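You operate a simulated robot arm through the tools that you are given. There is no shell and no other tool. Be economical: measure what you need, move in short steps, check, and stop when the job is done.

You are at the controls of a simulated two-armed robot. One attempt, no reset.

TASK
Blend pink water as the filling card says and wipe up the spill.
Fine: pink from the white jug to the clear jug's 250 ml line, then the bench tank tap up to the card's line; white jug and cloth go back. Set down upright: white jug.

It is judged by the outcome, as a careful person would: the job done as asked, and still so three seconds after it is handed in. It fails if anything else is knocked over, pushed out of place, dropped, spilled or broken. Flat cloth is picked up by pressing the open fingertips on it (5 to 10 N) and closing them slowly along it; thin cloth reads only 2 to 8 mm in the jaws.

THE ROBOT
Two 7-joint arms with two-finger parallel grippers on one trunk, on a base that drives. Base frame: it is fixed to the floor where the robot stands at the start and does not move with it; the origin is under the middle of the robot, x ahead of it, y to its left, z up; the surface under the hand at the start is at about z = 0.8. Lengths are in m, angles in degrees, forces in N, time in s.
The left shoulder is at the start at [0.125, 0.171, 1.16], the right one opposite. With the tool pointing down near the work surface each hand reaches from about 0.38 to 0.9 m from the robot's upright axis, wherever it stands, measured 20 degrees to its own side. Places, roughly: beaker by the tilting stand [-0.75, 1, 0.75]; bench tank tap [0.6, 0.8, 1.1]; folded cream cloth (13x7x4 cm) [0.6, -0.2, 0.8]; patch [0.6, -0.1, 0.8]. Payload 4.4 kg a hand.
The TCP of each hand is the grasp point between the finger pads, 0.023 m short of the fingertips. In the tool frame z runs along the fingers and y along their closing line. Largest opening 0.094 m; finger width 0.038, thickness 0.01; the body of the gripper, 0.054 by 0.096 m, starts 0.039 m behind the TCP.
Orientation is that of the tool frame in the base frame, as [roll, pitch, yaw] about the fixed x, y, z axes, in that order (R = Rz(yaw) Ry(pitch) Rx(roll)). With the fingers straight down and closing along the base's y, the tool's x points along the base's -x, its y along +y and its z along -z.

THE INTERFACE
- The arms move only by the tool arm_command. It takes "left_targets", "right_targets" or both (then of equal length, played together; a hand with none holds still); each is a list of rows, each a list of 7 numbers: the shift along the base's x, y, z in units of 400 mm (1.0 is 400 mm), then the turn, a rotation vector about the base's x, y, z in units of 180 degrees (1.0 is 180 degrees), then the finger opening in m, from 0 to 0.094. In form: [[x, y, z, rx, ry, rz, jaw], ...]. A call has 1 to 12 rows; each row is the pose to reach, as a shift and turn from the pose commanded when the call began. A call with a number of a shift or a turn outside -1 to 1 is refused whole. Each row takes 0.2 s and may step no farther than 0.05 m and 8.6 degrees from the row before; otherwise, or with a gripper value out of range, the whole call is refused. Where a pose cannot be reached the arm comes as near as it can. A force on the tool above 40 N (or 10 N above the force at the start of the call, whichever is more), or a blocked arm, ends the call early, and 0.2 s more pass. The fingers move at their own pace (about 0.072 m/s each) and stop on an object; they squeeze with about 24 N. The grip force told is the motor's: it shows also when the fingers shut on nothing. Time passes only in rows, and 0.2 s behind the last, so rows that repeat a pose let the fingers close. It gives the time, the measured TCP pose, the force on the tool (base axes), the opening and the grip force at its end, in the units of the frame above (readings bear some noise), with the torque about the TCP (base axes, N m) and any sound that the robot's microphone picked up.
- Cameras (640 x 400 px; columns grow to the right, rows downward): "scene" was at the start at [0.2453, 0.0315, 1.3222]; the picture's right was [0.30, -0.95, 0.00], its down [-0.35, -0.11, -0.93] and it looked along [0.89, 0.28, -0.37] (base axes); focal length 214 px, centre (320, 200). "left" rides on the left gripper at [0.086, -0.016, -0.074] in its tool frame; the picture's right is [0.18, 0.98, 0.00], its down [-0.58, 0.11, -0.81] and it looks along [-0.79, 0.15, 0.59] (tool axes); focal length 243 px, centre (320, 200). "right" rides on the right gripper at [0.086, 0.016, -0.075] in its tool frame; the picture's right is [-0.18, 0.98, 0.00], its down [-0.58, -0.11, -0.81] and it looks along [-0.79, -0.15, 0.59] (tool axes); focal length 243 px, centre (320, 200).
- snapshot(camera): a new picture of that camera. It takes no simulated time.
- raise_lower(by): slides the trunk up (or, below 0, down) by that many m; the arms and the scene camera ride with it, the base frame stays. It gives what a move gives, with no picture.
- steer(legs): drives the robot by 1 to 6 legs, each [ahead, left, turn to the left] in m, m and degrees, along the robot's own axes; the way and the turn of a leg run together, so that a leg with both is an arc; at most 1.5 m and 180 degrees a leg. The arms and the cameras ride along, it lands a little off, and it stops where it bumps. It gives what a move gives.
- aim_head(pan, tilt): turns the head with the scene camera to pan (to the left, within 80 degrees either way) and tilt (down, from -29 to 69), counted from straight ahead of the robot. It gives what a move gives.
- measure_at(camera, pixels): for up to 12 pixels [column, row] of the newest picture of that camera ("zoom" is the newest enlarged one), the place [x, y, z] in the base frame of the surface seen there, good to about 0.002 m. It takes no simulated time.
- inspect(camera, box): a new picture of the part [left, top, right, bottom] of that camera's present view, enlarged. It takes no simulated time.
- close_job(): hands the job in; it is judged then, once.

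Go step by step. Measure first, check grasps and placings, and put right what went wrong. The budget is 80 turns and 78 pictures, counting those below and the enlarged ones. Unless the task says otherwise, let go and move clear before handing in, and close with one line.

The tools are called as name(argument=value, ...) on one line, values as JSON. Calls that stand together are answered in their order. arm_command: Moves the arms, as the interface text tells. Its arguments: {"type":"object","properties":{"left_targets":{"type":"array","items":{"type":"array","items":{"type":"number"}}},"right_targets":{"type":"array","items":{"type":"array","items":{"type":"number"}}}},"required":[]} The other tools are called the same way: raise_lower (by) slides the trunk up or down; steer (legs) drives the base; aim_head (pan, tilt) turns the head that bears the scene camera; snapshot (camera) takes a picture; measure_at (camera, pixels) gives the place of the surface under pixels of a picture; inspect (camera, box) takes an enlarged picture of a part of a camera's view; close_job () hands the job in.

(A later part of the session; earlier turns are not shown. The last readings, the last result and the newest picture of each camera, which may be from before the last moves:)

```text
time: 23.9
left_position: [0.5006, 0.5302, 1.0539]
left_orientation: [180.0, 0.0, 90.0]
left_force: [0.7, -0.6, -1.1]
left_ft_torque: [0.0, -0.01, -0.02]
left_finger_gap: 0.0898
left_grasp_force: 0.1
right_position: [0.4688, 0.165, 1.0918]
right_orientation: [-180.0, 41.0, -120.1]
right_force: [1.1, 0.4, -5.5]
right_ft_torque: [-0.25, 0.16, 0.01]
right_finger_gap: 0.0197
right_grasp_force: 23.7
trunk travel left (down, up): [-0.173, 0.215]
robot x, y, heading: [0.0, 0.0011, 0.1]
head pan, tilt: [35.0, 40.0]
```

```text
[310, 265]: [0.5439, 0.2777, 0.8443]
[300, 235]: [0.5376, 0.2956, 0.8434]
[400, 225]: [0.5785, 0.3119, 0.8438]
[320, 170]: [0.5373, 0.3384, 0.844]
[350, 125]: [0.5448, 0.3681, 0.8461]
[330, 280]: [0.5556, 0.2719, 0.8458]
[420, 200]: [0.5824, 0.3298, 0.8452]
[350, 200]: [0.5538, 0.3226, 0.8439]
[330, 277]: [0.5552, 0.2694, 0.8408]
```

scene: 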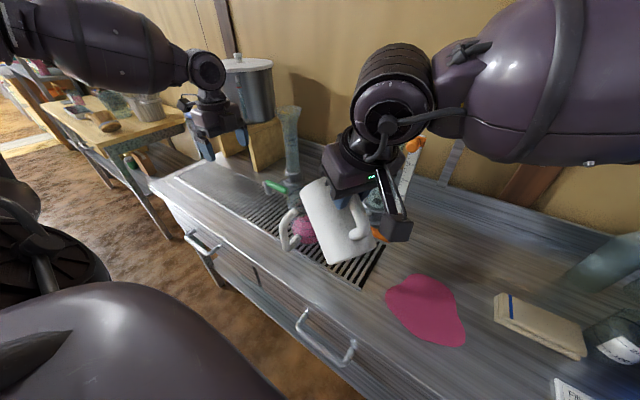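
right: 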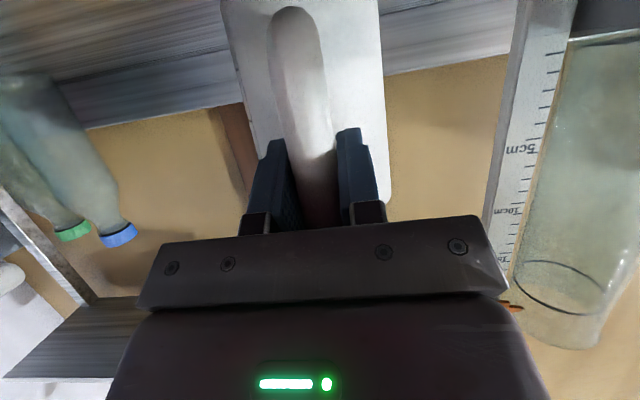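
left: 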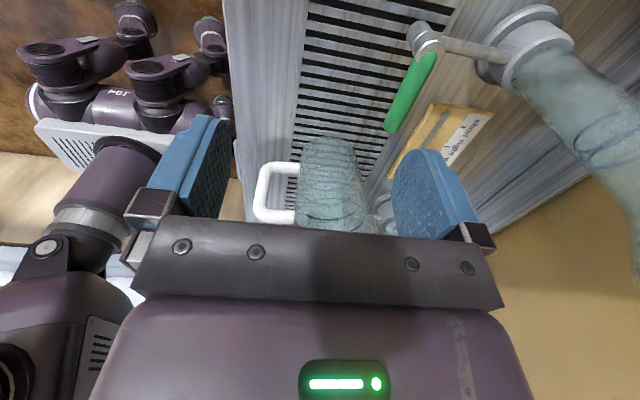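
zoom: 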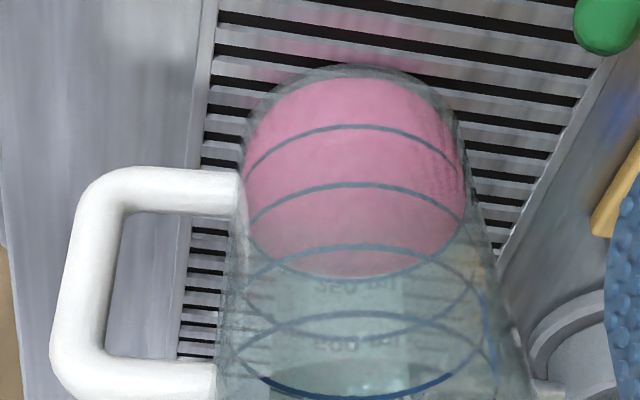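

The level is at 0.844, on the 250 line. I'll bring the white jug upright, then carry it back.

arm_command(right_targets=[[0, 0, 0.02, 0.03, -0.0173, 0, 0], [0, 0, 0.04, 0.06, -0.0346, 0, 0], [0, 0, 0.05, 0.09, -0.052, 0, 0], [0, 0, 0.05, 0.1145, -0.0661, 0, 0], [0, 0, 0.05, 0.1145, -0.0661, 0, 0]])

arm_command(right_targets=[[0, -0.036, 0, 0, 0, -0.03, 0], [0, -0.072, 0, 0, 0, -0.06, 0], [0, -0.108, 0, 0, 0, -0.09, 0], [0, -0.144, 0, 0, 0, -0.12, 0], [0, -0.18, 0, 0, 0, -0.15, 0], [0, -0.216, 0, 0, 0, -0.18, 0], [0, -0.252, 0, 0, 0, -0.21, 0], [0, -0.288, 0, 0, 0, -0.24, 0], [0, -0.324, 0, 0, 0, -0.27, 0], [0, -0.36, 0, 0, 0, -0.3, 0], [0, -0.413, 0, 0, 0, -0.333, 0], [0, -0.413, 0, 0, 0, -0.333, 0]])

aim_head(pan=10, tilt=40)

snapshot(camera="scene")

```text
time: 25.1
left_position: [0.5012, 0.5298, 1.0535]
left_orientation: [-179.9, -0.1, 90.0]
left_force: [0.1, 1.2, -0.7]
left_ft_torque: [-0.02, 0.02, 0.01]
left_finger_gap: 0.0898
left_grasp_force: 0.1
right_position: [0.468, 0.1662, 1.1131]
right_orientation: [-180.0, 64.8, -120.1]
right_force: [0.4, 0.1, -4.5]
right_ft_torque: [-0.34, 0.23, 0.01]
right_finger_gap: 0.0196
right_grasp_force: 24.4
trunk travel left (down, up): [-0.173, 0.215]
robot x, y, heading: [0.0008, 0.0007, 0.0]
head pan, tilt: [35.0, 40.0]
```

```text
time: 27.7
left_position: [0.5023, 0.5305, 1.053]
left_orientation: [-179.9, -0.1, 90.0]
left_force: [0.2, 0.1, 0.4]
left_ft_torque: [0.01, 0.02, -0.02]
left_finger_gap: 0.09
left_grasp_force: 0.1
right_position: [0.4693, 0.0007, 1.1122]
right_orientation: [-180.0, 64.8, 179.9]
right_force: [-0.1, -0.3, -5.8]
right_ft_torque: [0.0, 0.43, 0.01]
right_finger_gap: 0.02
right_grasp_force: 24.3
trunk travel left (down, up): [-0.173, 0.215]
robot x, y, heading: [0.0061, 0.0009, 0.1]
head pan, tilt: [35.0, 40.0]
```

```text
time: 28.6
left_position: [0.5009, 0.5314, 1.0526]
left_orientation: [-180.0, 0.0, 90.0]
left_force: [0.7, -0.8, 0.4]
left_ft_torque: [-0.01, 0.01, 0.0]
left_finger_gap: 0.0899
left_grasp_force: 0.1
right_position: [0.4689, 0.0014, 1.112]
right_orientation: [-180.0, 64.7, 180.0]
right_force: [0.3, 0.2, -4.7]
right_ft_torque: [0.0, 0.4, -0.03]
right_finger_gap: 0.0197
right_grasp_force: 24.6
trunk travel left (down, up): [-0.173, 0.215]
robot x, y, heading: [0.002, -0.0008, 0.1]
head pan, tilt: [10.0, 40.0]
```

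```text
44 pictures are left
```

scene: 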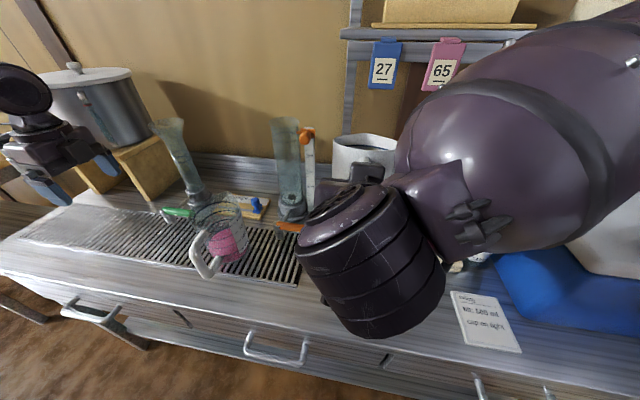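

Jug upright and back in front of me. I'll carry it along the reverse path to just above its place.

arm_command(right_targets=[[0.08, 0, -0.02, 0, 0, 0, 0], [0.16, 0, -0.06, 0, 0, 0, 0], [0.24, 0, -0.11, 0, 0, 0, 0], [0.32, 0, -0.17, 0, 0, 0, 0], [0.39, 0, -0.24, 0, 0, 0, 0], [0.44, 0, -0.31, 0, 0, 0, 0], [0.475, -0.001, -0.38, 0, 0, 0, 0], [0.491, -0.002, -0.45, 0, 0, 0, 0], [0.493, -0.002, -0.5, 0, 0, 0, 0], [0.493, -0.002, -0.525, 0, 0, 0, 0], [0.493, -0.002, -0.535, 0, 0, 0, 0], [0.493, -0.002, -0.54, 0, 0, 0, 0]])

inspect(camera="scene", box=[270, 150, 430, 250])

```text
time: 31.1
left_position: [0.5005, 0.5313, 1.0539]
left_orientation: [-179.9, -0.1, 90.0]
left_force: [-0.9, 0.3, 1.0]
left_ft_torque: [0.0, -0.04, -0.01]
left_finger_gap: 0.0901
left_grasp_force: 0.1
right_position: [0.6649, -0.0003, 0.897]
right_orientation: [-180.0, 64.8, -179.9]
right_force: [-4.0, 0.1, 6.4]
right_ft_torque: [-0.02, -0.73, 0.0]
right_finger_gap: 0.0201
right_grasp_force: 24.0
trunk travel left (down, up): [-0.173, 0.215]
robot x, y, heading: [0.0021, -0.0011, 0.0]
head pan, tilt: [10.0, 40.0]
```

```text
4.00 times, centred on (350, 200) of scene
```

zoom: 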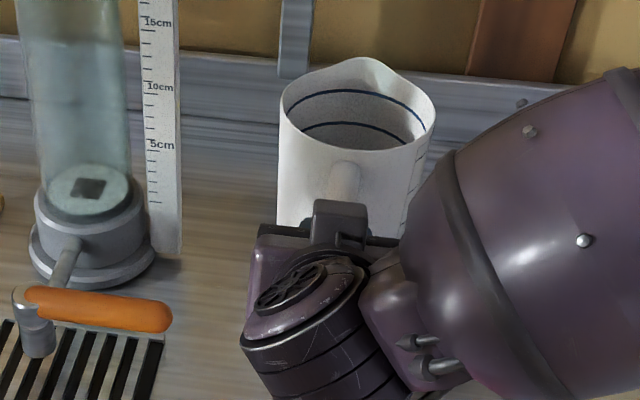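

The jug touches down (6 N up) and looks as it did at the start. I'll open the jaws slowly and back straight out.

arm_command(right_targets=[[0, 0, 0, 0, 0, 0, 0.022], [0, 0, 0, 0, 0, 0, 0.03], [0, 0, 0, 0, 0, 0, 0.06], [0, 0, 0, 0, 0, 0, 0.06], [-0.06, 0, 0.005, 0, 0, 0, 0.06], [-0.13, 0, 0.02, 0, 0, 0, 0.06], [-0.2, 0, 0.06, 0, 0, 0, 0.06], [-0.25, 0, 0.15, 0, 0, 0, 0.06], [-0.27, 0, 0.25, 0, 0, 0, 0.06], [-0.27, 0, 0.35, 0, 0, 0, 0.06]])

snapshot(camera="scene")

inspect(camera="scene", box=[270, 150, 430, 250])

measure_at(camera="zoom", pixels=[[360, 58], [345, 230], [300, 110], [410, 110]])

```text
time: 33.4
left_position: [0.5003, 0.5304, 1.0532]
left_orientation: [179.9, 0.0, 90.0]
left_force: [-0.1, -0.8, 0.5]
left_ft_torque: [-0.02, 0.0, -0.02]
left_finger_gap: 0.09
left_grasp_force: 0.1
right_position: [0.557, -0.0012, 1.0375]
right_orientation: [-179.8, 64.8, -179.9]
right_force: [0.0, 0.2, 0.9]
right_ft_torque: [0.02, -0.01, 0.01]
right_finger_gap: 0.0598
right_grasp_force: 0.1
trunk travel left (down, up): [-0.173, 0.215]
robot x, y, heading: [0.0016, 0.0011, -0.1]
head pan, tilt: [10.0, 40.0]
```

```text
42 pictures are left
```

scene: 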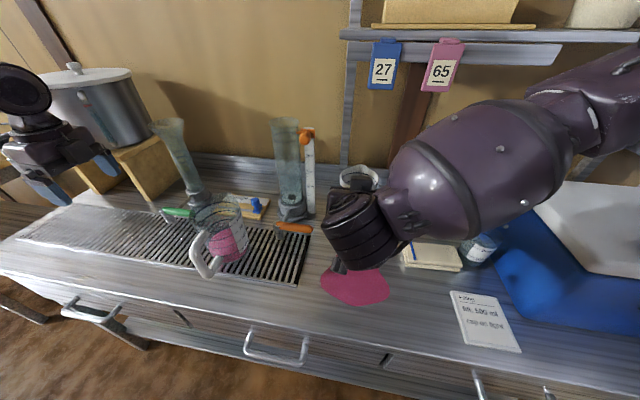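

```text
4.00 times, centred on (350, 200) of scene
```

zoom: 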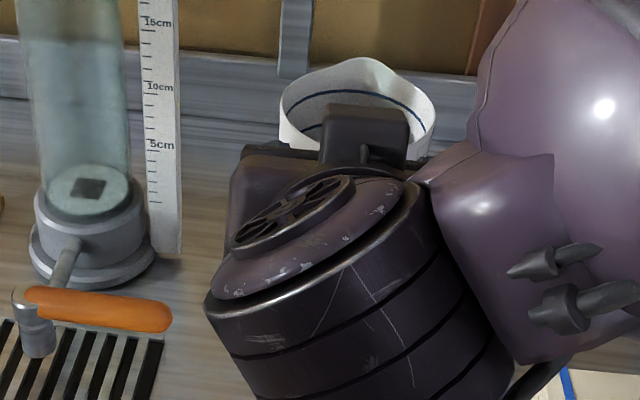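

```text
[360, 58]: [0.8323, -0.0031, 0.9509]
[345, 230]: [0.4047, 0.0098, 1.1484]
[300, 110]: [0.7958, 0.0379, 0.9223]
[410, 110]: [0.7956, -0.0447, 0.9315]
```

The white jug is back to within 2 mm of its start. Before moving the base I'll tuck the right hand back and turn the left hand to face forward.

arm_command(left_targets=[[-0.03, 0, 0.06, 0, 0, 0.0455, 0.06], [-0.06, -0.01, 0.12, 0, 0, 0.091, 0.06], [-0.1, -0.03, 0.18, 0, 0, 0.1365, 0.06], [-0.14, -0.06, 0.24, 0, 0, 0.182, 0.06], [-0.18, -0.1, 0.3, 0, 0, 0.2275, 0.06], [-0.22, -0.14, 0.3, 0, 0, 0.273, 0.06], [-0.26, -0.18, 0.3, 0, 0, 0.3185, 0.06], [-0.3, -0.22, 0.3, 0, 0, 0.364, 0.06], [-0.33, -0.26, 0.3, 0, 0, 0.4095, 0.06], [-0.35, -0.3, 0.3, 0, 0, 0.455, 0.06], [-0.35, -0.325, 0.3, 0, 0, 0.5, 0.06], [-0.35, -0.325, 0.3, 0, 0, 0.5, 0.06]], right_targets=[[-0.02, 0, 0.05, 0, 0, 0, 0.06], [-0.05, -0.02, 0.1, 0, 0, 0, 0.06], [-0.1, -0.05, 0.15, 0, 0, 0, 0.06], [-0.15, -0.08, 0.2, 0, 0, 0, 0.06], [-0.2, -0.11, 0.24, 0, 0, 0, 0.06], [-0.25, -0.15, 0.28, 0, 0, 0, 0.06], [-0.3, -0.2, 0.28, 0, 0, 0, 0.06], [-0.34, -0.24, 0.28, 0, 0, 0, 0.06], [-0.37, -0.28, 0.28, 0, 0, 0, 0.06], [-0.39, -0.3, 0.28, 0, 0, 0, 0.06], [-0.39, -0.3, 0.28, 0, 0, 0, 0.06], [-0.39, -0.3, 0.28, 0, 0, 0, 0.06]])

arm_command(left_targets=[[0, 0, 0, 0, -0.045, 0, 0.06], [0, 0, 0, 0, -0.09, 0, 0.06], [0, 0, 0, 0, -0.135, 0, 0.06], [0, 0, 0, 0, -0.18, 0, 0.06], [0, 0, 0, 0, -0.225, 0, 0.06], [0, 0, 0, 0, -0.27, 0, 0.06], [0, 0, 0, 0, -0.315, 0, 0.06], [0, 0, 0, 0, -0.36, 0, 0.06]])

steer(legs=[[-0.12, 0, 0], [0, 0.25, 0]])

aim_head(pan=20, tilt=40)

snapshot(camera="scene")

```text
time: 36.0
left_position: [0.3612, 0.4, 1.1734]
left_orientation: [-180.0, 0.0, -179.9]
left_force: [-0.5, -0.1, 0.5]
left_ft_torque: [0.0, 0.0, 0.03]
left_finger_gap: 0.06
left_grasp_force: 0.0
right_position: [0.4981, -0.0317, 1.1163]
right_orientation: [-180.0, 64.8, 180.0]
right_force: [-0.2, -0.3, 0.7]
right_ft_torque: [-0.02, -0.01, 0.01]
right_finger_gap: 0.0597
right_grasp_force: 0.0
right hand out of reach, approached as far as the arm can: row 5, 6, 7, 8, 9, 10, 11, 12
trunk travel left (down, up): [-0.173, 0.215]
robot x, y, heading: [0.0012, -0.0008, 0.1]
head pan, tilt: [10.0, 40.0]
```

```text
time: 38.0
left_position: [0.4633, 0.4413, 1.2412]
left_orientation: [-179.0, 71.0, 179.5]
left_force: [1.2, 0.8, -0.6]
left_ft_torque: [0.0, -0.03, 0.0]
left_finger_gap: 0.06
left_grasp_force: 0.1
left hand out of reach, approached as far as the arm can: row 2, 3, 4, 5, 6, 7, 8
right_position: [0.4986, -0.0304, 1.1167]
right_orientation: [-179.7, 64.7, -179.8]
right_force: [0.3, 1.1, 0.1]
right_ft_torque: [-0.01, 0.02, -0.05]
right_finger_gap: 0.0599
right_grasp_force: 0.0
trunk travel left (down, up): [-0.173, 0.215]
robot x, y, heading: [-0.0007, -0.0002, -0.2]
head pan, tilt: [10.0, 40.0]
stopped in row 8 (left hand): the arm was blocked; the commanded pose is now the measured one
```

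```text
time: 41.6
left_position: [0.3411, 0.6926, 1.2424]
left_orientation: [-179.1, 70.8, 179.4]
left_force: [0.3, -0.1, 1.3]
left_ft_torque: [0.01, 0.03, -0.02]
left_finger_gap: 0.0597
left_grasp_force: 0.0
right_position: [0.3773, 0.2213, 1.1164]
right_orientation: [-179.8, 64.8, 180.0]
right_force: [0.3, -0.1, 0.1]
right_ft_torque: [-0.01, 0.02, -0.02]
right_finger_gap: 0.06
right_grasp_force: 0.1
trunk travel left (down, up): [-0.173, 0.215]
robot x, y, heading: [-0.1194, 0.2521, -0.3]
head pan, tilt: [10.0, 40.0]
```

```text
time: 42.3
left_position: [0.3413, 0.6932, 1.2439]
left_orientation: [-179.2, 71.0, 179.4]
left_force: [-0.4, 0.1, 0.0]
left_ft_torque: [-0.01, 0.06, -0.02]
left_finger_gap: 0.0602
left_grasp_force: 0.0
right_position: [0.3779, 0.22, 1.1177]
right_orientation: [-180.0, 64.7, 180.0]
right_force: [0.9, 0.0, -0.6]
right_ft_torque: [-0.01, 0.0, 0.04]
right_finger_gap: 0.0599
right_grasp_force: 0.0
trunk travel left (down, up): [-0.173, 0.215]
robot x, y, heading: [-0.124, 0.2521, -0.1]
head pan, tilt: [20.0, 40.0]
```

```text
40 pictures are left
```

scene: 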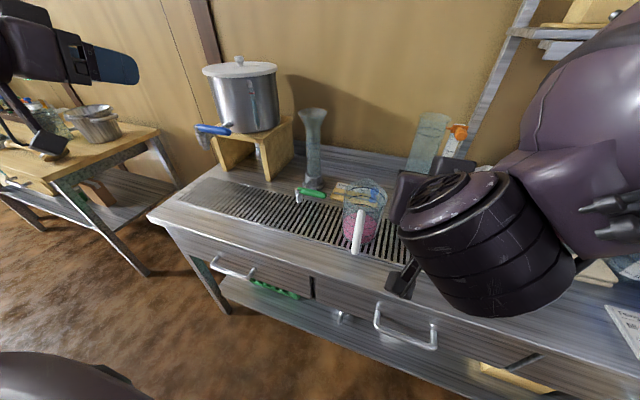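

The robot is now at [-0.12,0.25]. The right hand is close to the jug, so I'll shift it right, and I'll re-measure the clear jug's handle at (357,232).

inspect(camera="scene", box=[300, 160, 420, 260])

measure_at(camera="scene", pixels=[[357, 220], [357, 230], [357, 240], [361, 212], [353, 230], [361, 230], [356, 250]])

arm_command(right_targets=[[0, -0.1, 0.02, 0, 0, 0, 0.06], [0, -0.2, 0.04, 0, 0, 0, 0.06], [0, -0.3, 0.06, 0, 0, 0, 0.06], [0, -0.4, 0.06, 0, 0, 0, 0.06], [0, -0.5, 0.06, 0, 0, 0, 0.06], [0, -0.55, 0.06, 0, 0, 0, 0.06]], left_targets=[[0, -0.1, -0.05, 0, 0, 0, 0.06], [0, -0.2, -0.1, 0, 0, 0, 0.06], [0, -0.3, -0.15, 0, 0, 0, 0.06], [0, -0.4, -0.2, 0, 0, 0, 0.06], [0, -0.5, -0.25, 0, 0, 0, 0.06], [0, -0.6, -0.3, 0, 0, 0, 0.06]])

```text
4.00 times, centred on (360, 210) of scene
```

zoom: 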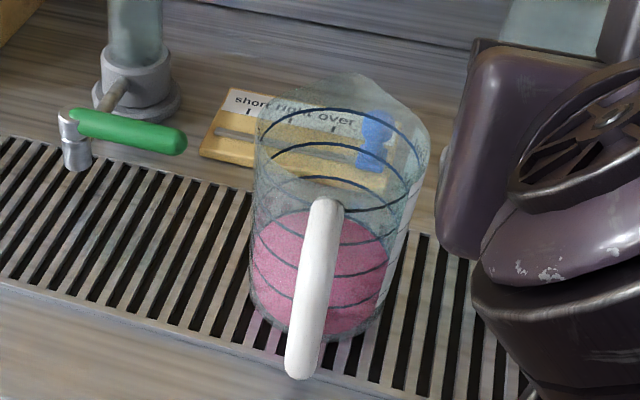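

```text
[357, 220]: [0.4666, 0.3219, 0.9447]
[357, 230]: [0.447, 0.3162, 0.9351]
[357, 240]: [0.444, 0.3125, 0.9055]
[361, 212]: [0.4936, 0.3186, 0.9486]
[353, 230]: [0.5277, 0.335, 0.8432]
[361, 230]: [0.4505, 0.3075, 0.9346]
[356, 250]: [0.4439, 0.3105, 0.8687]
```

```text
time: 43.7
left_position: [0.3378, 0.6893, 1.2452]
left_orientation: [-179.8, 71.1, 179.0]
left_force: [-0.9, -0.7, 1.0]
left_ft_torque: [0.02, 0.03, 0.0]
left_finger_gap: 0.0597
left_grasp_force: 0.0
left hand out of reach, approached as far as the arm can: row 1, 2, 3, 4, 5, 6
right_position: [0.4517, -0.0042, 1.1545]
right_orientation: [-179.8, 64.9, -179.6]
right_force: [-1.3, -2.1, 1.0]
right_ft_torque: [0.05, 0.0, 0.1]
right_finger_gap: 0.06
right_grasp_force: 0.0
right hand out of reach, approached as far as the arm can: row 1, 2, 3, 4, 5, 6
trunk travel left (down, up): [-0.173, 0.215]
robot x, y, heading: [-0.1187, 0.2536, 0.3]
head pan, tilt: [20.0, 40.0]
```

The left hand didn't move because it was at an inner reach limit. I'll bring it forward first and see where it settles.

arm_command(left_targets=[[0.05, 0, 0, 0, 0, 0, 0.06], [0.1, 0, 0, 0, 0, 0, 0.06], [0.15, 0, 0, 0, 0, 0, 0.06], [0.2, 0, 0, 0, 0, 0, 0.06]])

```text
time: 44.7
left_position: [0.4216, 0.6917, 1.245]
left_orientation: [-179.2, 70.9, 179.5]
left_force: [0.3, 0.6, -0.1]
left_ft_torque: [0.0, -0.02, -0.02]
left_finger_gap: 0.0598
left_grasp_force: 0.2
right_position: [0.4541, -0.0033, 1.153]
right_orientation: [180.0, 64.7, 180.0]
right_force: [-0.1, -0.3, 0.2]
right_ft_torque: [-0.05, 0.01, -0.01]
right_finger_gap: 0.0599
right_grasp_force: 0.0
trunk travel left (down, up): [-0.173, 0.215]
robot x, y, heading: [-0.12, 0.2517, 0.1]
head pan, tilt: [20.0, 40.0]
```

The hand moves again. I'll bring it above the clear jug's handle, then check.

arm_command(left_targets=[[0.01, -0.09, -0.02, 0, 0, 0, 0.06], [0.02, -0.18, -0.05, 0, 0, 0, 0.06], [0.03, -0.27, -0.08, 0, 0, 0, 0.06], [0.04, -0.36, -0.12, 0, 0, 0, 0.06], [0.05, -0.45, -0.16, 0, 0, 0, 0.06], [0.06, -0.54, -0.2, 0, 0, 0, 0.06], [0.07, -0.63, -0.25, 0, 0, 0, 0.06], [0.076, -0.72, -0.3, 0, 0, 0, 0.06], [0.076, -0.81, -0.35, 0, 0, 0, 0.06], [0.076, -0.89, -0.4, 0, 0, 0, 0.06], [0.076, -0.948, -0.46, 0, 0, 0, 0.06], [0.076, -0.948, -0.46, 0, 0, 0, 0.06]])

snapshot(camera="left")

snapshot(camera="scene")

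```text
time: 47.3
left_position: [0.4513, 0.3107, 1.0643]
left_orientation: [-179.2, 71.0, 179.5]
left_force: [0.5, -0.5, 0.5]
left_ft_torque: [-0.03, 0.0, 0.01]
left_finger_gap: 0.0601
left_grasp_force: 0.0
left hand out of reach, approached as far as the arm can: row 5, 6, 7
right_position: [0.4543, -0.0026, 1.1547]
right_orientation: [180.0, 64.7, 179.9]
right_force: [0.1, -0.4, 0.1]
right_ft_torque: [-0.01, 0.0, 0.02]
right_finger_gap: 0.0601
right_grasp_force: 0.2
trunk travel left (down, up): [-0.173, 0.215]
robot x, y, heading: [-0.1191, 0.2533, 0.2]
head pan, tilt: [20.0, 40.0]
```

```text
38 pictures are left
```

left: 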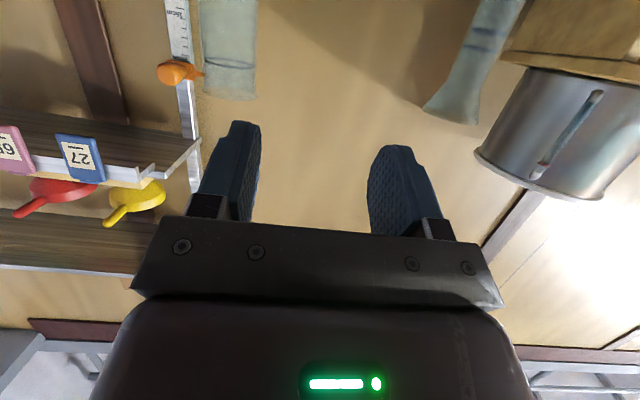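

```text
37 pictures are left
```

scene: 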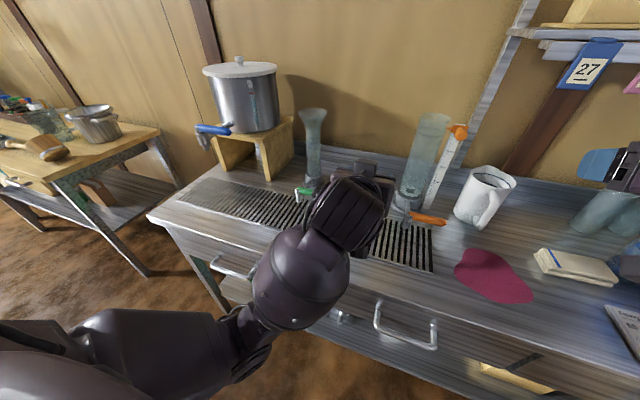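

The hand is over the handle at [0.451,0.311,1.064]. I'll descend so the fingers straddle it, then close.

arm_command(left_targets=[[0.002, 0.003, -0.08, 0, 0, 0, 0.06], [0.004, 0.003, -0.16, 0, 0, 0, 0.06], [0.005, 0.003, -0.24, 0, 0, 0, 0.06], [0.005, 0.003, -0.3, 0, 0, 0, 0.06], [0.005, 0.003, -0.36, 0, 0, 0, 0.06], [0.005, 0.003, -0.405, 0, 0, 0, 0.06], [0.005, 0.003, -0.405, 0, 0, 0, 0.06], [0.005, 0.003, -0.405, 0, 0, 0, 0.04], [0.005, 0.003, -0.405, 0, 0, 0, 0.025], [0.005, 0.003, -0.405, 0, 0, 0, 0.0], [0.005, 0.003, -0.405, 0, 0, 0, 0.0]])

snapshot(camera="left")

inspect(camera="scene", box=[280, 140, 440, 240])

```text
time: 49.7
left_position: [0.4548, 0.3123, 0.9011]
left_orientation: [-179.2, 71.0, 179.5]
left_force: [0.3, 0.7, 0.3]
left_ft_torque: [0.21, 0.02, 0.04]
left_finger_gap: 0.0195
left_grasp_force: 23.6
right_position: [0.4537, -0.002, 1.1548]
right_orientation: [179.9, 64.7, -180.0]
right_force: [-0.3, 0.0, -0.9]
right_ft_torque: [0.0, -0.03, -0.03]
right_finger_gap: 0.06
right_grasp_force: 0.0
trunk travel left (down, up): [-0.173, 0.215]
robot x, y, heading: [-0.1171, 0.2485, 0.0]
head pan, tilt: [20.0, 40.0]
```

```text
36 pictures are left
```

left: 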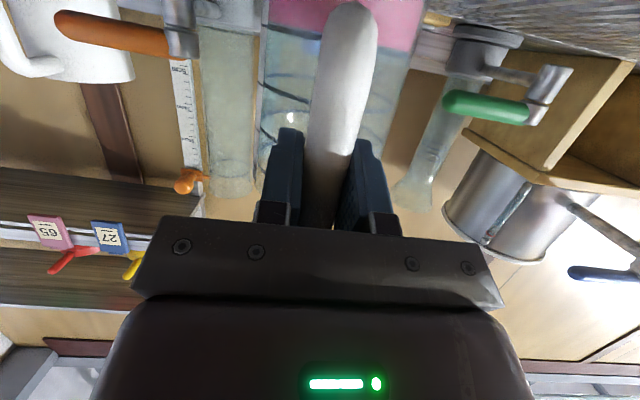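

```text
4.00 times, centred on (360, 190) of scene
```

zoom: 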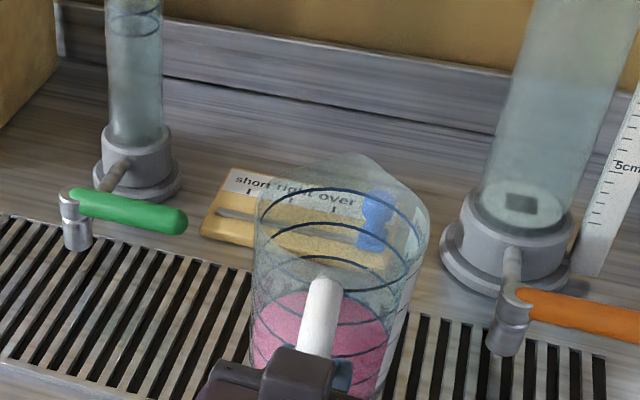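

Handle gripped (gap 0.0195 m, 23.6 N). I'll measure the tank spout, its lever and the grille end to fix the target.

inspect(camera="scene", box=[140, 100, 300, 200])

arm_command(left_targets=[[0, 0, 0.02, 0, 0, 0, 0], [0, 0, 0.05, 0, 0, 0, 0], [0, 0, 0.05, 0, 0, 0, 0]])

measure_at(camera="zoom", pixels=[[240, 105], [265, 140], [270, 190], [330, 122], [355, 110], [170, 395], [245, 330], [60, 390], [250, 120], [258, 165], [300, 122], [330, 300]])

inspect(camera="scene", box=[280, 140, 440, 240])

```text
4.00 times, centred on (220, 150) of scene
```

zoom: 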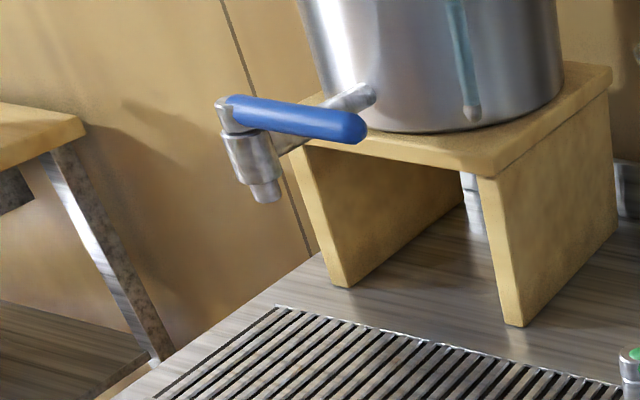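

```text
time: 50.5
left_position: [0.4565, 0.314, 0.9213]
left_orientation: [-179.2, 70.9, 179.4]
left_force: [0.2, 0.0, -4.0]
left_ft_torque: [-0.05, 0.32, -0.02]
left_finger_gap: 0.0196
left_grasp_force: 24.5
right_position: [0.4549, -0.002, 1.1533]
right_orientation: [-180.0, 64.6, 180.0]
right_force: [-0.6, -1.0, 0.6]
right_ft_torque: [-0.04, 0.01, -0.01]
right_finger_gap: 0.0599
right_grasp_force: 0.0
trunk travel left (down, up): [-0.173, 0.215]
robot x, y, heading: [-0.1153, 0.2515, 0.1]
head pan, tilt: [20.0, 40.0]
```

```text
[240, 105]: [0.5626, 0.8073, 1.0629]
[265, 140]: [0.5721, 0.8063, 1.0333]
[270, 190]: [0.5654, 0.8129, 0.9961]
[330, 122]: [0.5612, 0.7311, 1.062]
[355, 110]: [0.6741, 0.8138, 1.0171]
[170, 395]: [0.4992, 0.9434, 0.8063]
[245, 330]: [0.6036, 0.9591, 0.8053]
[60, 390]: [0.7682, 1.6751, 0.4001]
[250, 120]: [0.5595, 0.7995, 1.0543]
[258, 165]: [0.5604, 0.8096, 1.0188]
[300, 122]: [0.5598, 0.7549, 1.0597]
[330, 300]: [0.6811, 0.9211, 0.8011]
```

```text
4.00 times, centred on (360, 190) of scene
```

zoom: 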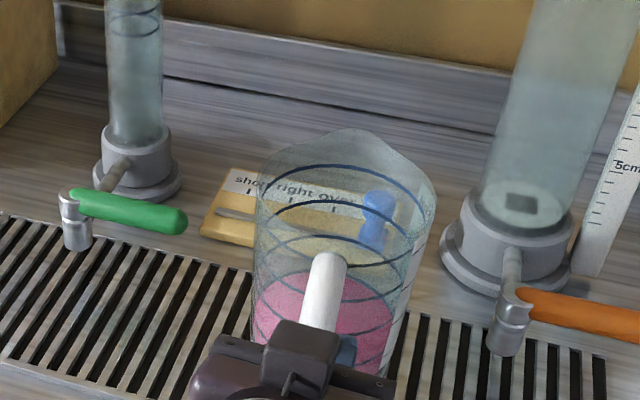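

The jug lifts level (4 N). The spout outlet is near [0.572,0.817,0.99], so the jug has to shift by about [0.009,+0.489]. I'll lift it over the green tap first.

arm_command(left_targets=[[-0.02, 0, 0.08, 0, 0, 0, 0], [-0.04, 0.02, 0.15, 0, 0, 0, 0], [-0.05, 0.06, 0.21, 0, 0, 0, 0], [-0.05, 0.13, 0.235, 0, 0, 0, 0], [-0.05, 0.21, 0.235, 0, 0, 0, 0], [-0.05, 0.29, 0.235, 0, 0, 0, 0], [-0.05, 0.37, 0.235, 0, 0, 0, 0], [-0.05, 0.45, 0.235, 0, 0, 0, 0], [-0.05, 0.53, 0.235, 0, 0, 0, 0], [-0.05, 0.61, 0.23, 0, 0, 0, 0], [-0.05, 0.66, 0.18, 0, 0, 0, 0], [-0.05, 0.7, 0.12, 0, 0, 0, 0]])

snapshot(camera="scene")

```text
time: 53.1
left_position: [0.4358, 0.5929, 0.9682]
left_orientation: [-179.1, 71.1, 179.6]
left_force: [0.2, -0.2, -2.4]
left_ft_torque: [0.01, 0.34, 0.04]
left_finger_gap: 0.0197
left_grasp_force: 24.2
right_position: [0.454, -0.003, 1.154]
right_orientation: [-180.0, 64.7, 179.9]
right_force: [0.8, -0.3, 0.4]
right_ft_torque: [0.04, 0.0, 0.02]
right_finger_gap: 0.06
right_grasp_force: 0.1
trunk travel left (down, up): [-0.173, 0.215]
robot x, y, heading: [-0.1221, 0.2508, 0.1]
head pan, tilt: [20.0, 40.0]
```

```text
32 pictures are left
```

scene: 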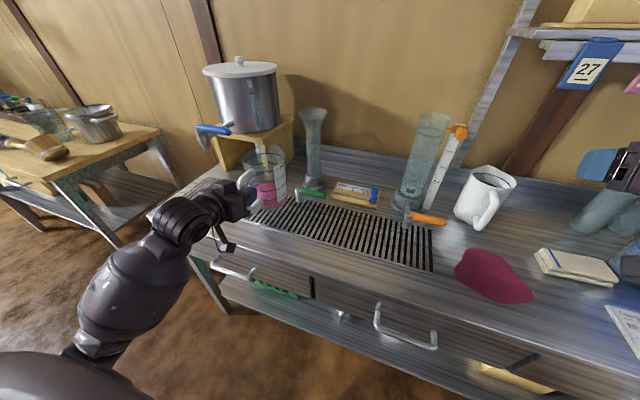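

Past the green tap at y=0.593. Next I'll lower to just above the grille and slide in under the spout.

arm_command(left_targets=[[0, 0.03, -0.07, 0, 0, 0, 0], [0, 0.09, -0.135, 0, 0, 0, 0], [0.01, 0.16, -0.135, 0, 0, 0, 0], [0.02, 0.23, -0.135, 0, 0, 0, 0], [0.03, 0.3, -0.135, 0, 0, 0, 0], [0.045, 0.37, -0.135, 0, 0, 0, 0], [0.06, 0.44, -0.135, 0, 0, 0, 0], [0.073, 0.5, -0.135, 0, 0, 0, 0], [0.073, 0.525, -0.14, 0, 0, 0, 0], [0.073, 0.525, -0.15, 0, 0, 0, 0], [0.073, 0.525, -0.16, 0, 0, 0, 0], [0.073, 0.525, -0.164, 0, 0, 0, 0]])

inspect(camera="scene", box=[140, 100, 300, 200])

snapshot(camera="left")

```text
time: 55.7
left_position: [0.4638, 0.804, 0.9051]
left_orientation: [-179.2, 71.2, 179.6]
left_force: [0.6, 1.3, 1.6]
left_ft_torque: [0.12, -0.31, 0.11]
left_finger_gap: 0.0195
left_grasp_force: 24.3
right_position: [0.4527, -0.0028, 1.1542]
right_orientation: [179.9, 64.8, -180.0]
right_force: [0.3, -0.1, 0.5]
right_ft_torque: [-0.01, 0.01, -0.02]
right_finger_gap: 0.0599
right_grasp_force: 0.0
trunk travel left (down, up): [-0.173, 0.215]
robot x, y, heading: [-0.1218, 0.2519, 0.1]
head pan, tilt: [20.0, 40.0]
```

```text
4.00 times, centred on (220, 150) of scene
```

zoom: 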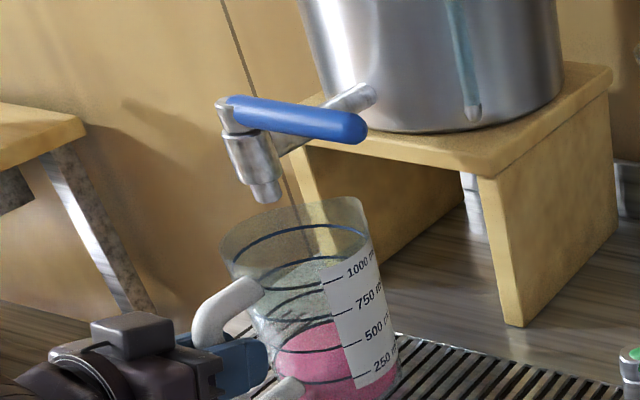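

```text
30 pictures are left
```

left: 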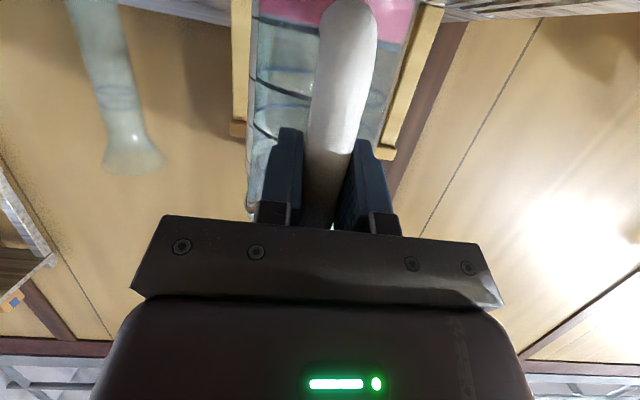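

The jug stands under the spout, with the outlet directly above its mouth at (265,195). I'll release, back out and raise the hand.

arm_command(left_targets=[[0, 0, -0.002, 0, 0, 0, 0.022], [0, 0, -0.002, 0, 0, 0, 0.03], [0, 0, -0.002, 0, 0, 0, 0.06], [0, 0, -0.002, 0, 0, 0, 0.06], [-0.06, 0, 0, 0, 0, 0, 0.06], [-0.13, 0, 0.01, 0, 0, 0, 0.06], [-0.2, 0, 0.04, 0, 0, 0, 0.06], [-0.22, 0, 0.14, 0, 0, 0, 0.06], [-0.22, 0, 0.25, 0, 0, 0, 0.06], [-0.22, 0, 0.36, 0, 0, 0, 0.06], [-0.22, 0, 0.47, 0, 0, 0, 0.06], [-0.22, 0, 0.58, 0, 0, 0, 0.06]])

steer(legs=[[0, 0.12, 0]])

aim_head(pan=35, tilt=35)

snapshot(camera="scene")

```text
time: 58.3
left_position: [0.3752, 0.8032, 1.1364]
left_orientation: [-179.2, 71.0, 179.5]
left_force: [0.0, -0.2, -0.3]
left_ft_torque: [-0.02, -0.01, -0.01]
left_finger_gap: 0.06
left_grasp_force: 0.1
right_position: [0.4542, -0.0024, 1.1554]
right_orientation: [-180.0, 64.8, -180.0]
right_force: [-0.7, -1.0, -0.7]
right_ft_torque: [-0.03, 0.0, 0.03]
right_finger_gap: 0.06
right_grasp_force: 0.0
trunk travel left (down, up): [-0.173, 0.215]
robot x, y, heading: [-0.1199, 0.2555, 0.1]
head pan, tilt: [20.0, 40.0]
```

```text
time: 60.0
left_position: [0.3764, 0.9211, 1.1358]
left_orientation: [-179.0, 71.0, 179.4]
left_force: [-0.4, 0.0, -0.3]
left_ft_torque: [0.0, -0.02, -0.02]
left_finger_gap: 0.06
left_grasp_force: 0.1
right_position: [0.4539, 0.1155, 1.1536]
right_orientation: [-179.9, 64.7, -180.0]
right_force: [0.1, 0.4, 0.1]
right_ft_torque: [0.01, -0.02, -0.04]
right_finger_gap: 0.0601
right_grasp_force: 0.1
trunk travel left (down, up): [-0.173, 0.215]
robot x, y, heading: [-0.1217, 0.3678, -0.0]
head pan, tilt: [20.0, 40.0]
```

```text
time: 60.8
left_position: [0.3761, 0.9208, 1.1355]
left_orientation: [-179.2, 71.1, 179.5]
left_force: [-0.4, -0.6, 0.7]
left_ft_torque: [-0.02, 0.01, -0.03]
left_finger_gap: 0.0599
left_grasp_force: 0.0
right_position: [0.4536, 0.1149, 1.1547]
right_orientation: [180.0, 64.7, -179.9]
right_force: [-1.2, -0.9, -0.1]
right_ft_torque: [0.02, 0.0, -0.03]
right_finger_gap: 0.0599
right_grasp_force: 0.0
trunk travel left (down, up): [-0.173, 0.215]
robot x, y, heading: [-0.1206, 0.3733, -0.2]
head pan, tilt: [35.0, 35.0]
```

```text
29 pictures are left
```

scene: 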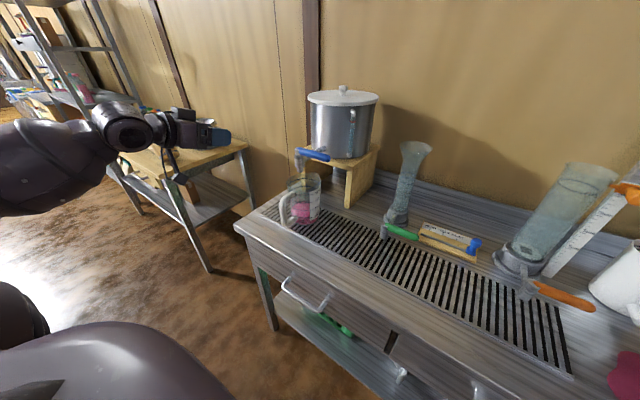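

The jug stands upright under the tap with the hand clear. I'll turn the left hand to point down, closing along x, above the blue lever.

arm_command(left_targets=[[0, 0, 0.05, 0, 0.044, 0, 0.06], [0, -0.02, 0.1, 0, 0.088, 0, 0.06], [0, -0.04, 0.15, 0, 0.132, 0, 0.06], [0.02, -0.06, 0.2, 0, 0.176, 0, 0.06], [0.04, -0.08, 0.25, 0, 0.22, 0, 0.06], [0.06, -0.1, 0.25, 0, 0.264, 0, 0.06], [0.08, -0.12, 0.25, 0, 0.308, 0, 0.06], [0.1, -0.14, 0.25, 0, 0.352, 0, 0.06], [0.12, -0.16, 0.25, 0, 0.395, 0, 0.06]])

arm_command(left_targets=[[0.03, -0.03, 0, 0, 0, -0.0455, 0.06], [0.06, -0.06, 0, 0, 0, -0.091, 0.06], [0.09, -0.09, 0, 0, 0, -0.1365, 0.06], [0.12, -0.12, 0, 0, 0, -0.182, 0.06], [0.15, -0.15, 0, 0, 0, -0.2275, 0.06], [0.18, -0.18, 0, 0, 0, -0.273, 0.06], [0.21, -0.21, 0, 0, 0, -0.3185, 0.06], [0.24, -0.24, 0, 0, 0, -0.364, 0.06], [0.27, -0.26, 0, 0, 0, -0.4095, 0.06], [0.3, -0.27, 0, 0, 0, -0.455, 0.06], [0.33, -0.272, 0, 0, 0, -0.5, 0.06], [0.33, -0.272, 0, 0, 0, -0.5, 0.06]])

inspect(camera="scene", box=[220, 60, 380, 240])

```text
time: 62.8
left_position: [0.4253, 0.8568, 1.2341]
left_orientation: [-178.6, -0.2, 179.8]
left_force: [1.3, 0.3, -0.4]
left_ft_torque: [0.02, 0.02, -0.01]
left_finger_gap: 0.06
left_grasp_force: 0.0
right_position: [0.4539, 0.1148, 1.1552]
right_orientation: [179.8, 64.7, 179.9]
right_force: [-1.0, -0.7, -0.2]
right_ft_torque: [0.01, -0.02, 0.01]
right_finger_gap: 0.06
right_grasp_force: 0.2
trunk travel left (down, up): [-0.173, 0.215]
robot x, y, heading: [-0.1194, 0.3662, 0.0]
head pan, tilt: [35.0, 35.0]
```

```text
time: 65.4
left_position: [0.5556, 0.7484, 1.2363]
left_orientation: [-178.6, 0.0, 89.6]
left_force: [-0.2, -0.7, 0.3]
left_ft_torque: [-0.01, -0.01, 0.03]
left_finger_gap: 0.0602
left_grasp_force: 0.1
right_position: [0.454, 0.1149, 1.154]
right_orientation: [180.0, 64.8, -179.9]
right_force: [-0.3, 0.2, 0.5]
right_ft_torque: [0.01, -0.02, 0.02]
right_finger_gap: 0.06
right_grasp_force: 0.1
trunk travel left (down, up): [-0.173, 0.215]
robot x, y, heading: [-0.118, 0.37, 0.1]
head pan, tilt: [35.0, 35.0]
```

```text
2.22 times, centred on (300, 150) of scene
```

zoom: 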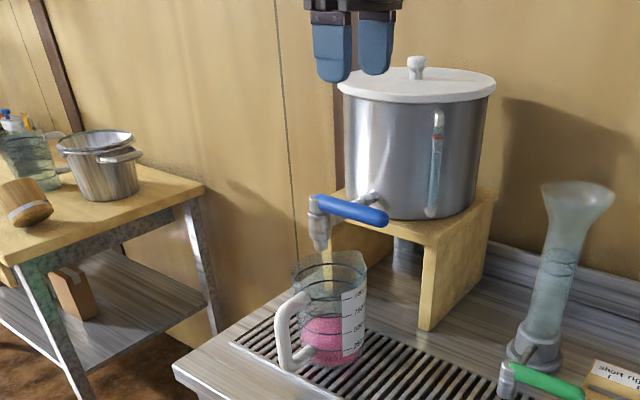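

Fingers are above the lever. I'll lower to straddle it at about [0.567,0.75,1.06] and narrow the jaws.

arm_command(left_targets=[[0.01, 0, -0.08, 0, 0, 0, 0.06], [0.02, 0, -0.16, 0, 0, 0, 0.06], [0.028, 0, -0.24, 0, 0, 0, 0.06], [0.028, 0, -0.32, 0, 0, 0, 0.06], [0.028, 0, -0.38, 0, 0, 0, 0.06], [0.028, 0, -0.43, 0, 0, 0, 0.06], [0.028, 0, -0.43, 0, 0, 0, 0.04], [0.028, 0, -0.43, 0, 0, 0, 0.03]])

inspect(camera="scene", box=[240, 100, 400, 220])

```text
time: 67.2
left_position: [0.5692, 0.7485, 1.0626]
left_orientation: [-178.7, -0.1, 89.8]
left_force: [-0.2, -0.2, -0.8]
left_ft_torque: [-0.04, 0.0, 0.02]
left_finger_gap: 0.0301
left_grasp_force: 0.1
right_position: [0.453, 0.1151, 1.1549]
right_orientation: [180.0, 64.6, -179.9]
right_force: [0.0, 0.5, 0.4]
right_ft_torque: [0.02, -0.01, 0.0]
right_finger_gap: 0.0598
right_grasp_force: 0.1
trunk travel left (down, up): [-0.173, 0.215]
robot x, y, heading: [-0.1185, 0.3687, 0.1]
head pan, tilt: [35.0, 35.0]
```

```text
3.33 times, centred on (320, 160) of scene
```

zoom: 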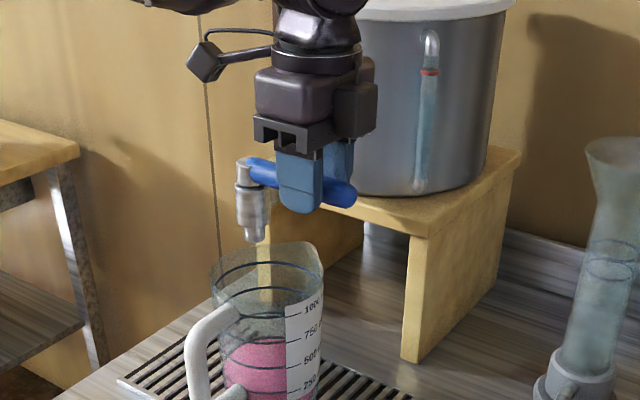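

The fingers straddle the lever. I'll nudge it toward me (−x) and watch the force and flow.

arm_command(left_targets=[[-0.02, 0, 0, 0, 0, 0, 0.03], [-0.035, 0, 0, 0, 0, 0, 0.03], [-0.045, 0, 0, 0, 0, 0, 0.03]])

inspect(camera="scene", box=[240, 100, 400, 220])

```text
time: 68.0
left_position: [0.5494, 0.7488, 1.0627]
left_orientation: [-178.6, -0.1, 89.8]
left_force: [0.9, 0.2, -1.1]
left_ft_torque: [0.02, -0.04, -0.11]
left_finger_gap: 0.0318
left_grasp_force: 2.2
right_position: [0.4547, 0.1151, 1.153]
right_orientation: [180.0, 64.7, 180.0]
right_force: [0.3, -0.2, 0.1]
right_ft_torque: [-0.02, -0.01, 0.01]
right_finger_gap: 0.06
right_grasp_force: 0.1
trunk travel left (down, up): [-0.173, 0.215]
robot x, y, heading: [-0.1195, 0.3704, 0.0]
head pan, tilt: [35.0, 35.0]
```

```text
3.33 times, centred on (320, 160) of scene
```

zoom: 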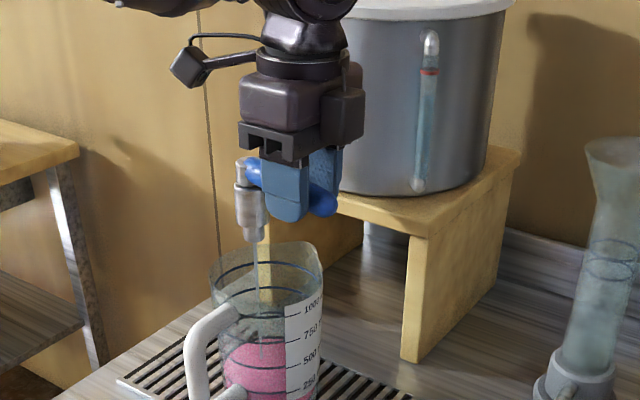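

A thin stream is running at (262,280), so −x opens the tap. I'll measure the level, let it run 1 s and re-measure to get the rate.

measure_at(camera="zoom", pixels=[[240, 355], [250, 360], [275, 355], [245, 350], [270, 348]])

arm_command(left_targets=[[0, 0, 0, 0, 0, 0, 0.03], [0, 0, 0, 0, 0, 0, 0.03], [0, 0, 0, 0, 0, 0, 0.03], [0, 0, 0, 0, 0, 0, 0.03]])

inspect(camera="scene", box=[260, 150, 340, 210])

measure_at(camera="zoom", pixels=[[220, 320], [240, 340], [290, 320], [230, 300], [280, 300], [260, 350], [370, 310], [375, 340], [360, 260]])

```text
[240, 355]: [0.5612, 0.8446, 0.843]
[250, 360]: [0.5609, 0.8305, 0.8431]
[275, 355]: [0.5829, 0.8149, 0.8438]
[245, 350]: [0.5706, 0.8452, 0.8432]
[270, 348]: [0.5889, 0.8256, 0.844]
```

```text
time: 69.0
left_position: [0.5518, 0.7494, 1.0619]
left_orientation: [-178.8, -0.2, 89.8]
left_force: [14.4, -1.4, -5.2]
left_ft_torque: [-0.17, 0.01, -1.08]
left_finger_gap: 0.0314
left_grasp_force: 32.2
right_position: [0.4549, 0.1146, 1.1538]
right_orientation: [-179.9, 64.7, -180.0]
right_force: [0.0, -0.2, -0.2]
right_ft_torque: [-0.01, 0.01, 0.0]
right_finger_gap: 0.06
right_grasp_force: 0.1
trunk travel left (down, up): [-0.173, 0.215]
robot x, y, heading: [-0.1226, 0.3662, -0.1]
head pan, tilt: [35.0, 35.0]
```

```text
6.67 times, centred on (300, 180) of scene
```

zoom: 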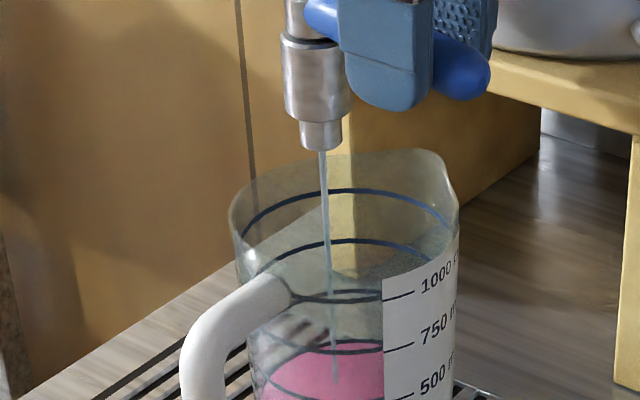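

```text
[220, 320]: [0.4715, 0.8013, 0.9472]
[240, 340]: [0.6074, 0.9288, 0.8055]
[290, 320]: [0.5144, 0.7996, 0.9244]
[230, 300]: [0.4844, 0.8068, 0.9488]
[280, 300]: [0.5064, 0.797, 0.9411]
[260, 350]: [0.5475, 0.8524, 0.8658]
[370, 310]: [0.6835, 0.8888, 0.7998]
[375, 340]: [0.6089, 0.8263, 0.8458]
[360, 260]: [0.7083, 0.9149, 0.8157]
```

The level rises about 2 mm/s, which is slow, and the jaws are squeezing the angled lever. I'll rotate the hand with the lever, open a bit more and re-measure.

arm_command(left_targets=[[-0.005, 0, 0, 0, 0, -0.03, 0.032], [-0.02, 0.005, 0, 0, 0, -0.065, 0.032], [-0.035, 0.01, 0, 0, 0, -0.1, 0.032], [-0.035, 0.01, 0, 0, 0, -0.1, 0.032], [-0.035, 0.01, 0, 0, 0, -0.1, 0.032], [-0.035, 0.01, 0, 0, 0, -0.1, 0.032]])

inspect(camera="scene", box=[240, 120, 360, 220])

measure_at(camera="zoom", pixels=[[260, 300], [250, 310], [300, 300], [310, 290], [290, 290], [240, 300], [320, 305], [270, 320]])

```text
time: 70.4
left_position: [0.5346, 0.7522, 1.064]
left_orientation: [-178.6, -0.1, 71.9]
left_force: [0.1, 0.9, -0.3]
left_ft_torque: [-0.03, -0.02, -0.02]
left_finger_gap: 0.0321
left_grasp_force: 0.1
right_position: [0.4552, 0.1142, 1.1543]
right_orientation: [179.9, 64.7, 179.9]
right_force: [0.5, 0.1, 0.2]
right_ft_torque: [-0.01, 0.03, -0.03]
right_finger_gap: 0.0601
right_grasp_force: 0.1
trunk travel left (down, up): [-0.173, 0.215]
robot x, y, heading: [-0.1185, 0.3684, 0.1]
head pan, tilt: [35.0, 35.0]
```

```text
4.00 times, centred on (300, 170) of scene
```

zoom: 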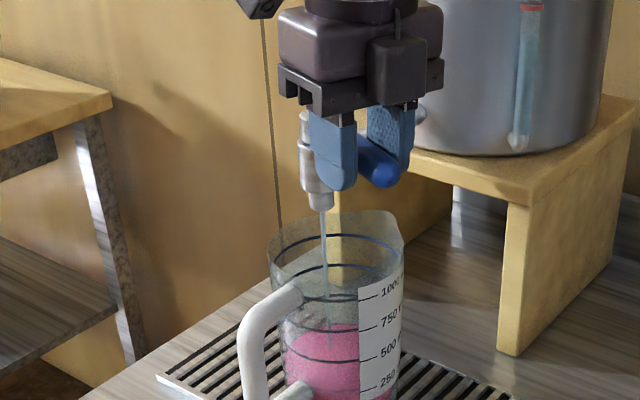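

```text
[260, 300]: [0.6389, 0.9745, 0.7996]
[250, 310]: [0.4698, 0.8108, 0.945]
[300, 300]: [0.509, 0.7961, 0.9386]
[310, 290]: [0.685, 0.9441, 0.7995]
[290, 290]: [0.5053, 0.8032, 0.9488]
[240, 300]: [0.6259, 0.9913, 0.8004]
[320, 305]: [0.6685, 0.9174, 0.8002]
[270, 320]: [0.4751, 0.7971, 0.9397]
```

The stream is a little stronger. I'll measure the pink surface at (310–350, 330–345).

measure_at(camera="zoom", pixels=[[310, 335], [345, 340], [340, 330], [310, 345], [345, 350]])

arm_command(left_targets=[[0, 0, 0, 0, 0, 0, 0.032], [0, 0, 0, 0, 0, 0, 0.032], [0, 0, 0, 0, 0, 0, 0.032], [0, 0, 0, 0, 0, 0, 0.032]])

inspect(camera="scene", box=[240, 120, 360, 220])

measure_at(camera="zoom", pixels=[[310, 335], [345, 340], [340, 330], [310, 345], [345, 350]])

```text
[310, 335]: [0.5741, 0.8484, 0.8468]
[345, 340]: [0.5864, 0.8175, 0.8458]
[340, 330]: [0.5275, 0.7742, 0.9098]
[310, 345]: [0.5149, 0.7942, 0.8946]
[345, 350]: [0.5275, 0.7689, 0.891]
```

```text
time: 71.4
left_position: [0.5356, 0.7516, 1.063]
left_orientation: [-178.7, -0.1, 71.8]
left_force: [-0.2, 0.1, 0.5]
left_ft_torque: [0.01, 0.0, 0.0]
left_finger_gap: 0.0322
left_grasp_force: 0.0
right_position: [0.4537, 0.1141, 1.1531]
right_orientation: [180.0, 64.7, 180.0]
right_force: [0.5, 0.1, 0.2]
right_ft_torque: [0.02, 0.01, 0.0]
right_finger_gap: 0.0602
right_grasp_force: 0.1
trunk travel left (down, up): [-0.173, 0.215]
robot x, y, heading: [-0.1196, 0.3708, 0.2]
head pan, tilt: [35.0, 35.0]
```

```text
4.00 times, centred on (300, 170) of scene
```

zoom: 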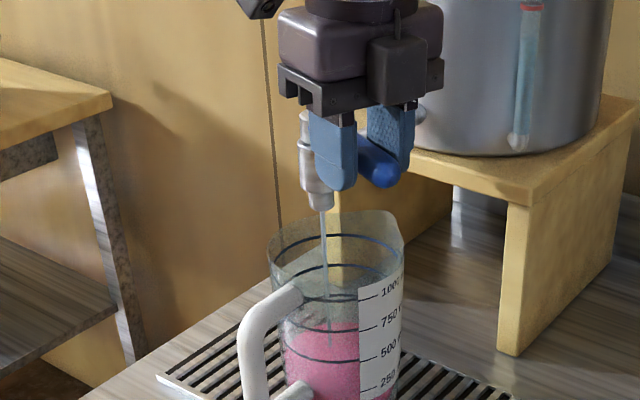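

```text
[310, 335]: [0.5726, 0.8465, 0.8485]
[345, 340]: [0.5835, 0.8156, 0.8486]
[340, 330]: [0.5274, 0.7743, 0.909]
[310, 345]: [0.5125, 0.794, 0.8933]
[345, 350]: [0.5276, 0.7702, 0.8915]
```

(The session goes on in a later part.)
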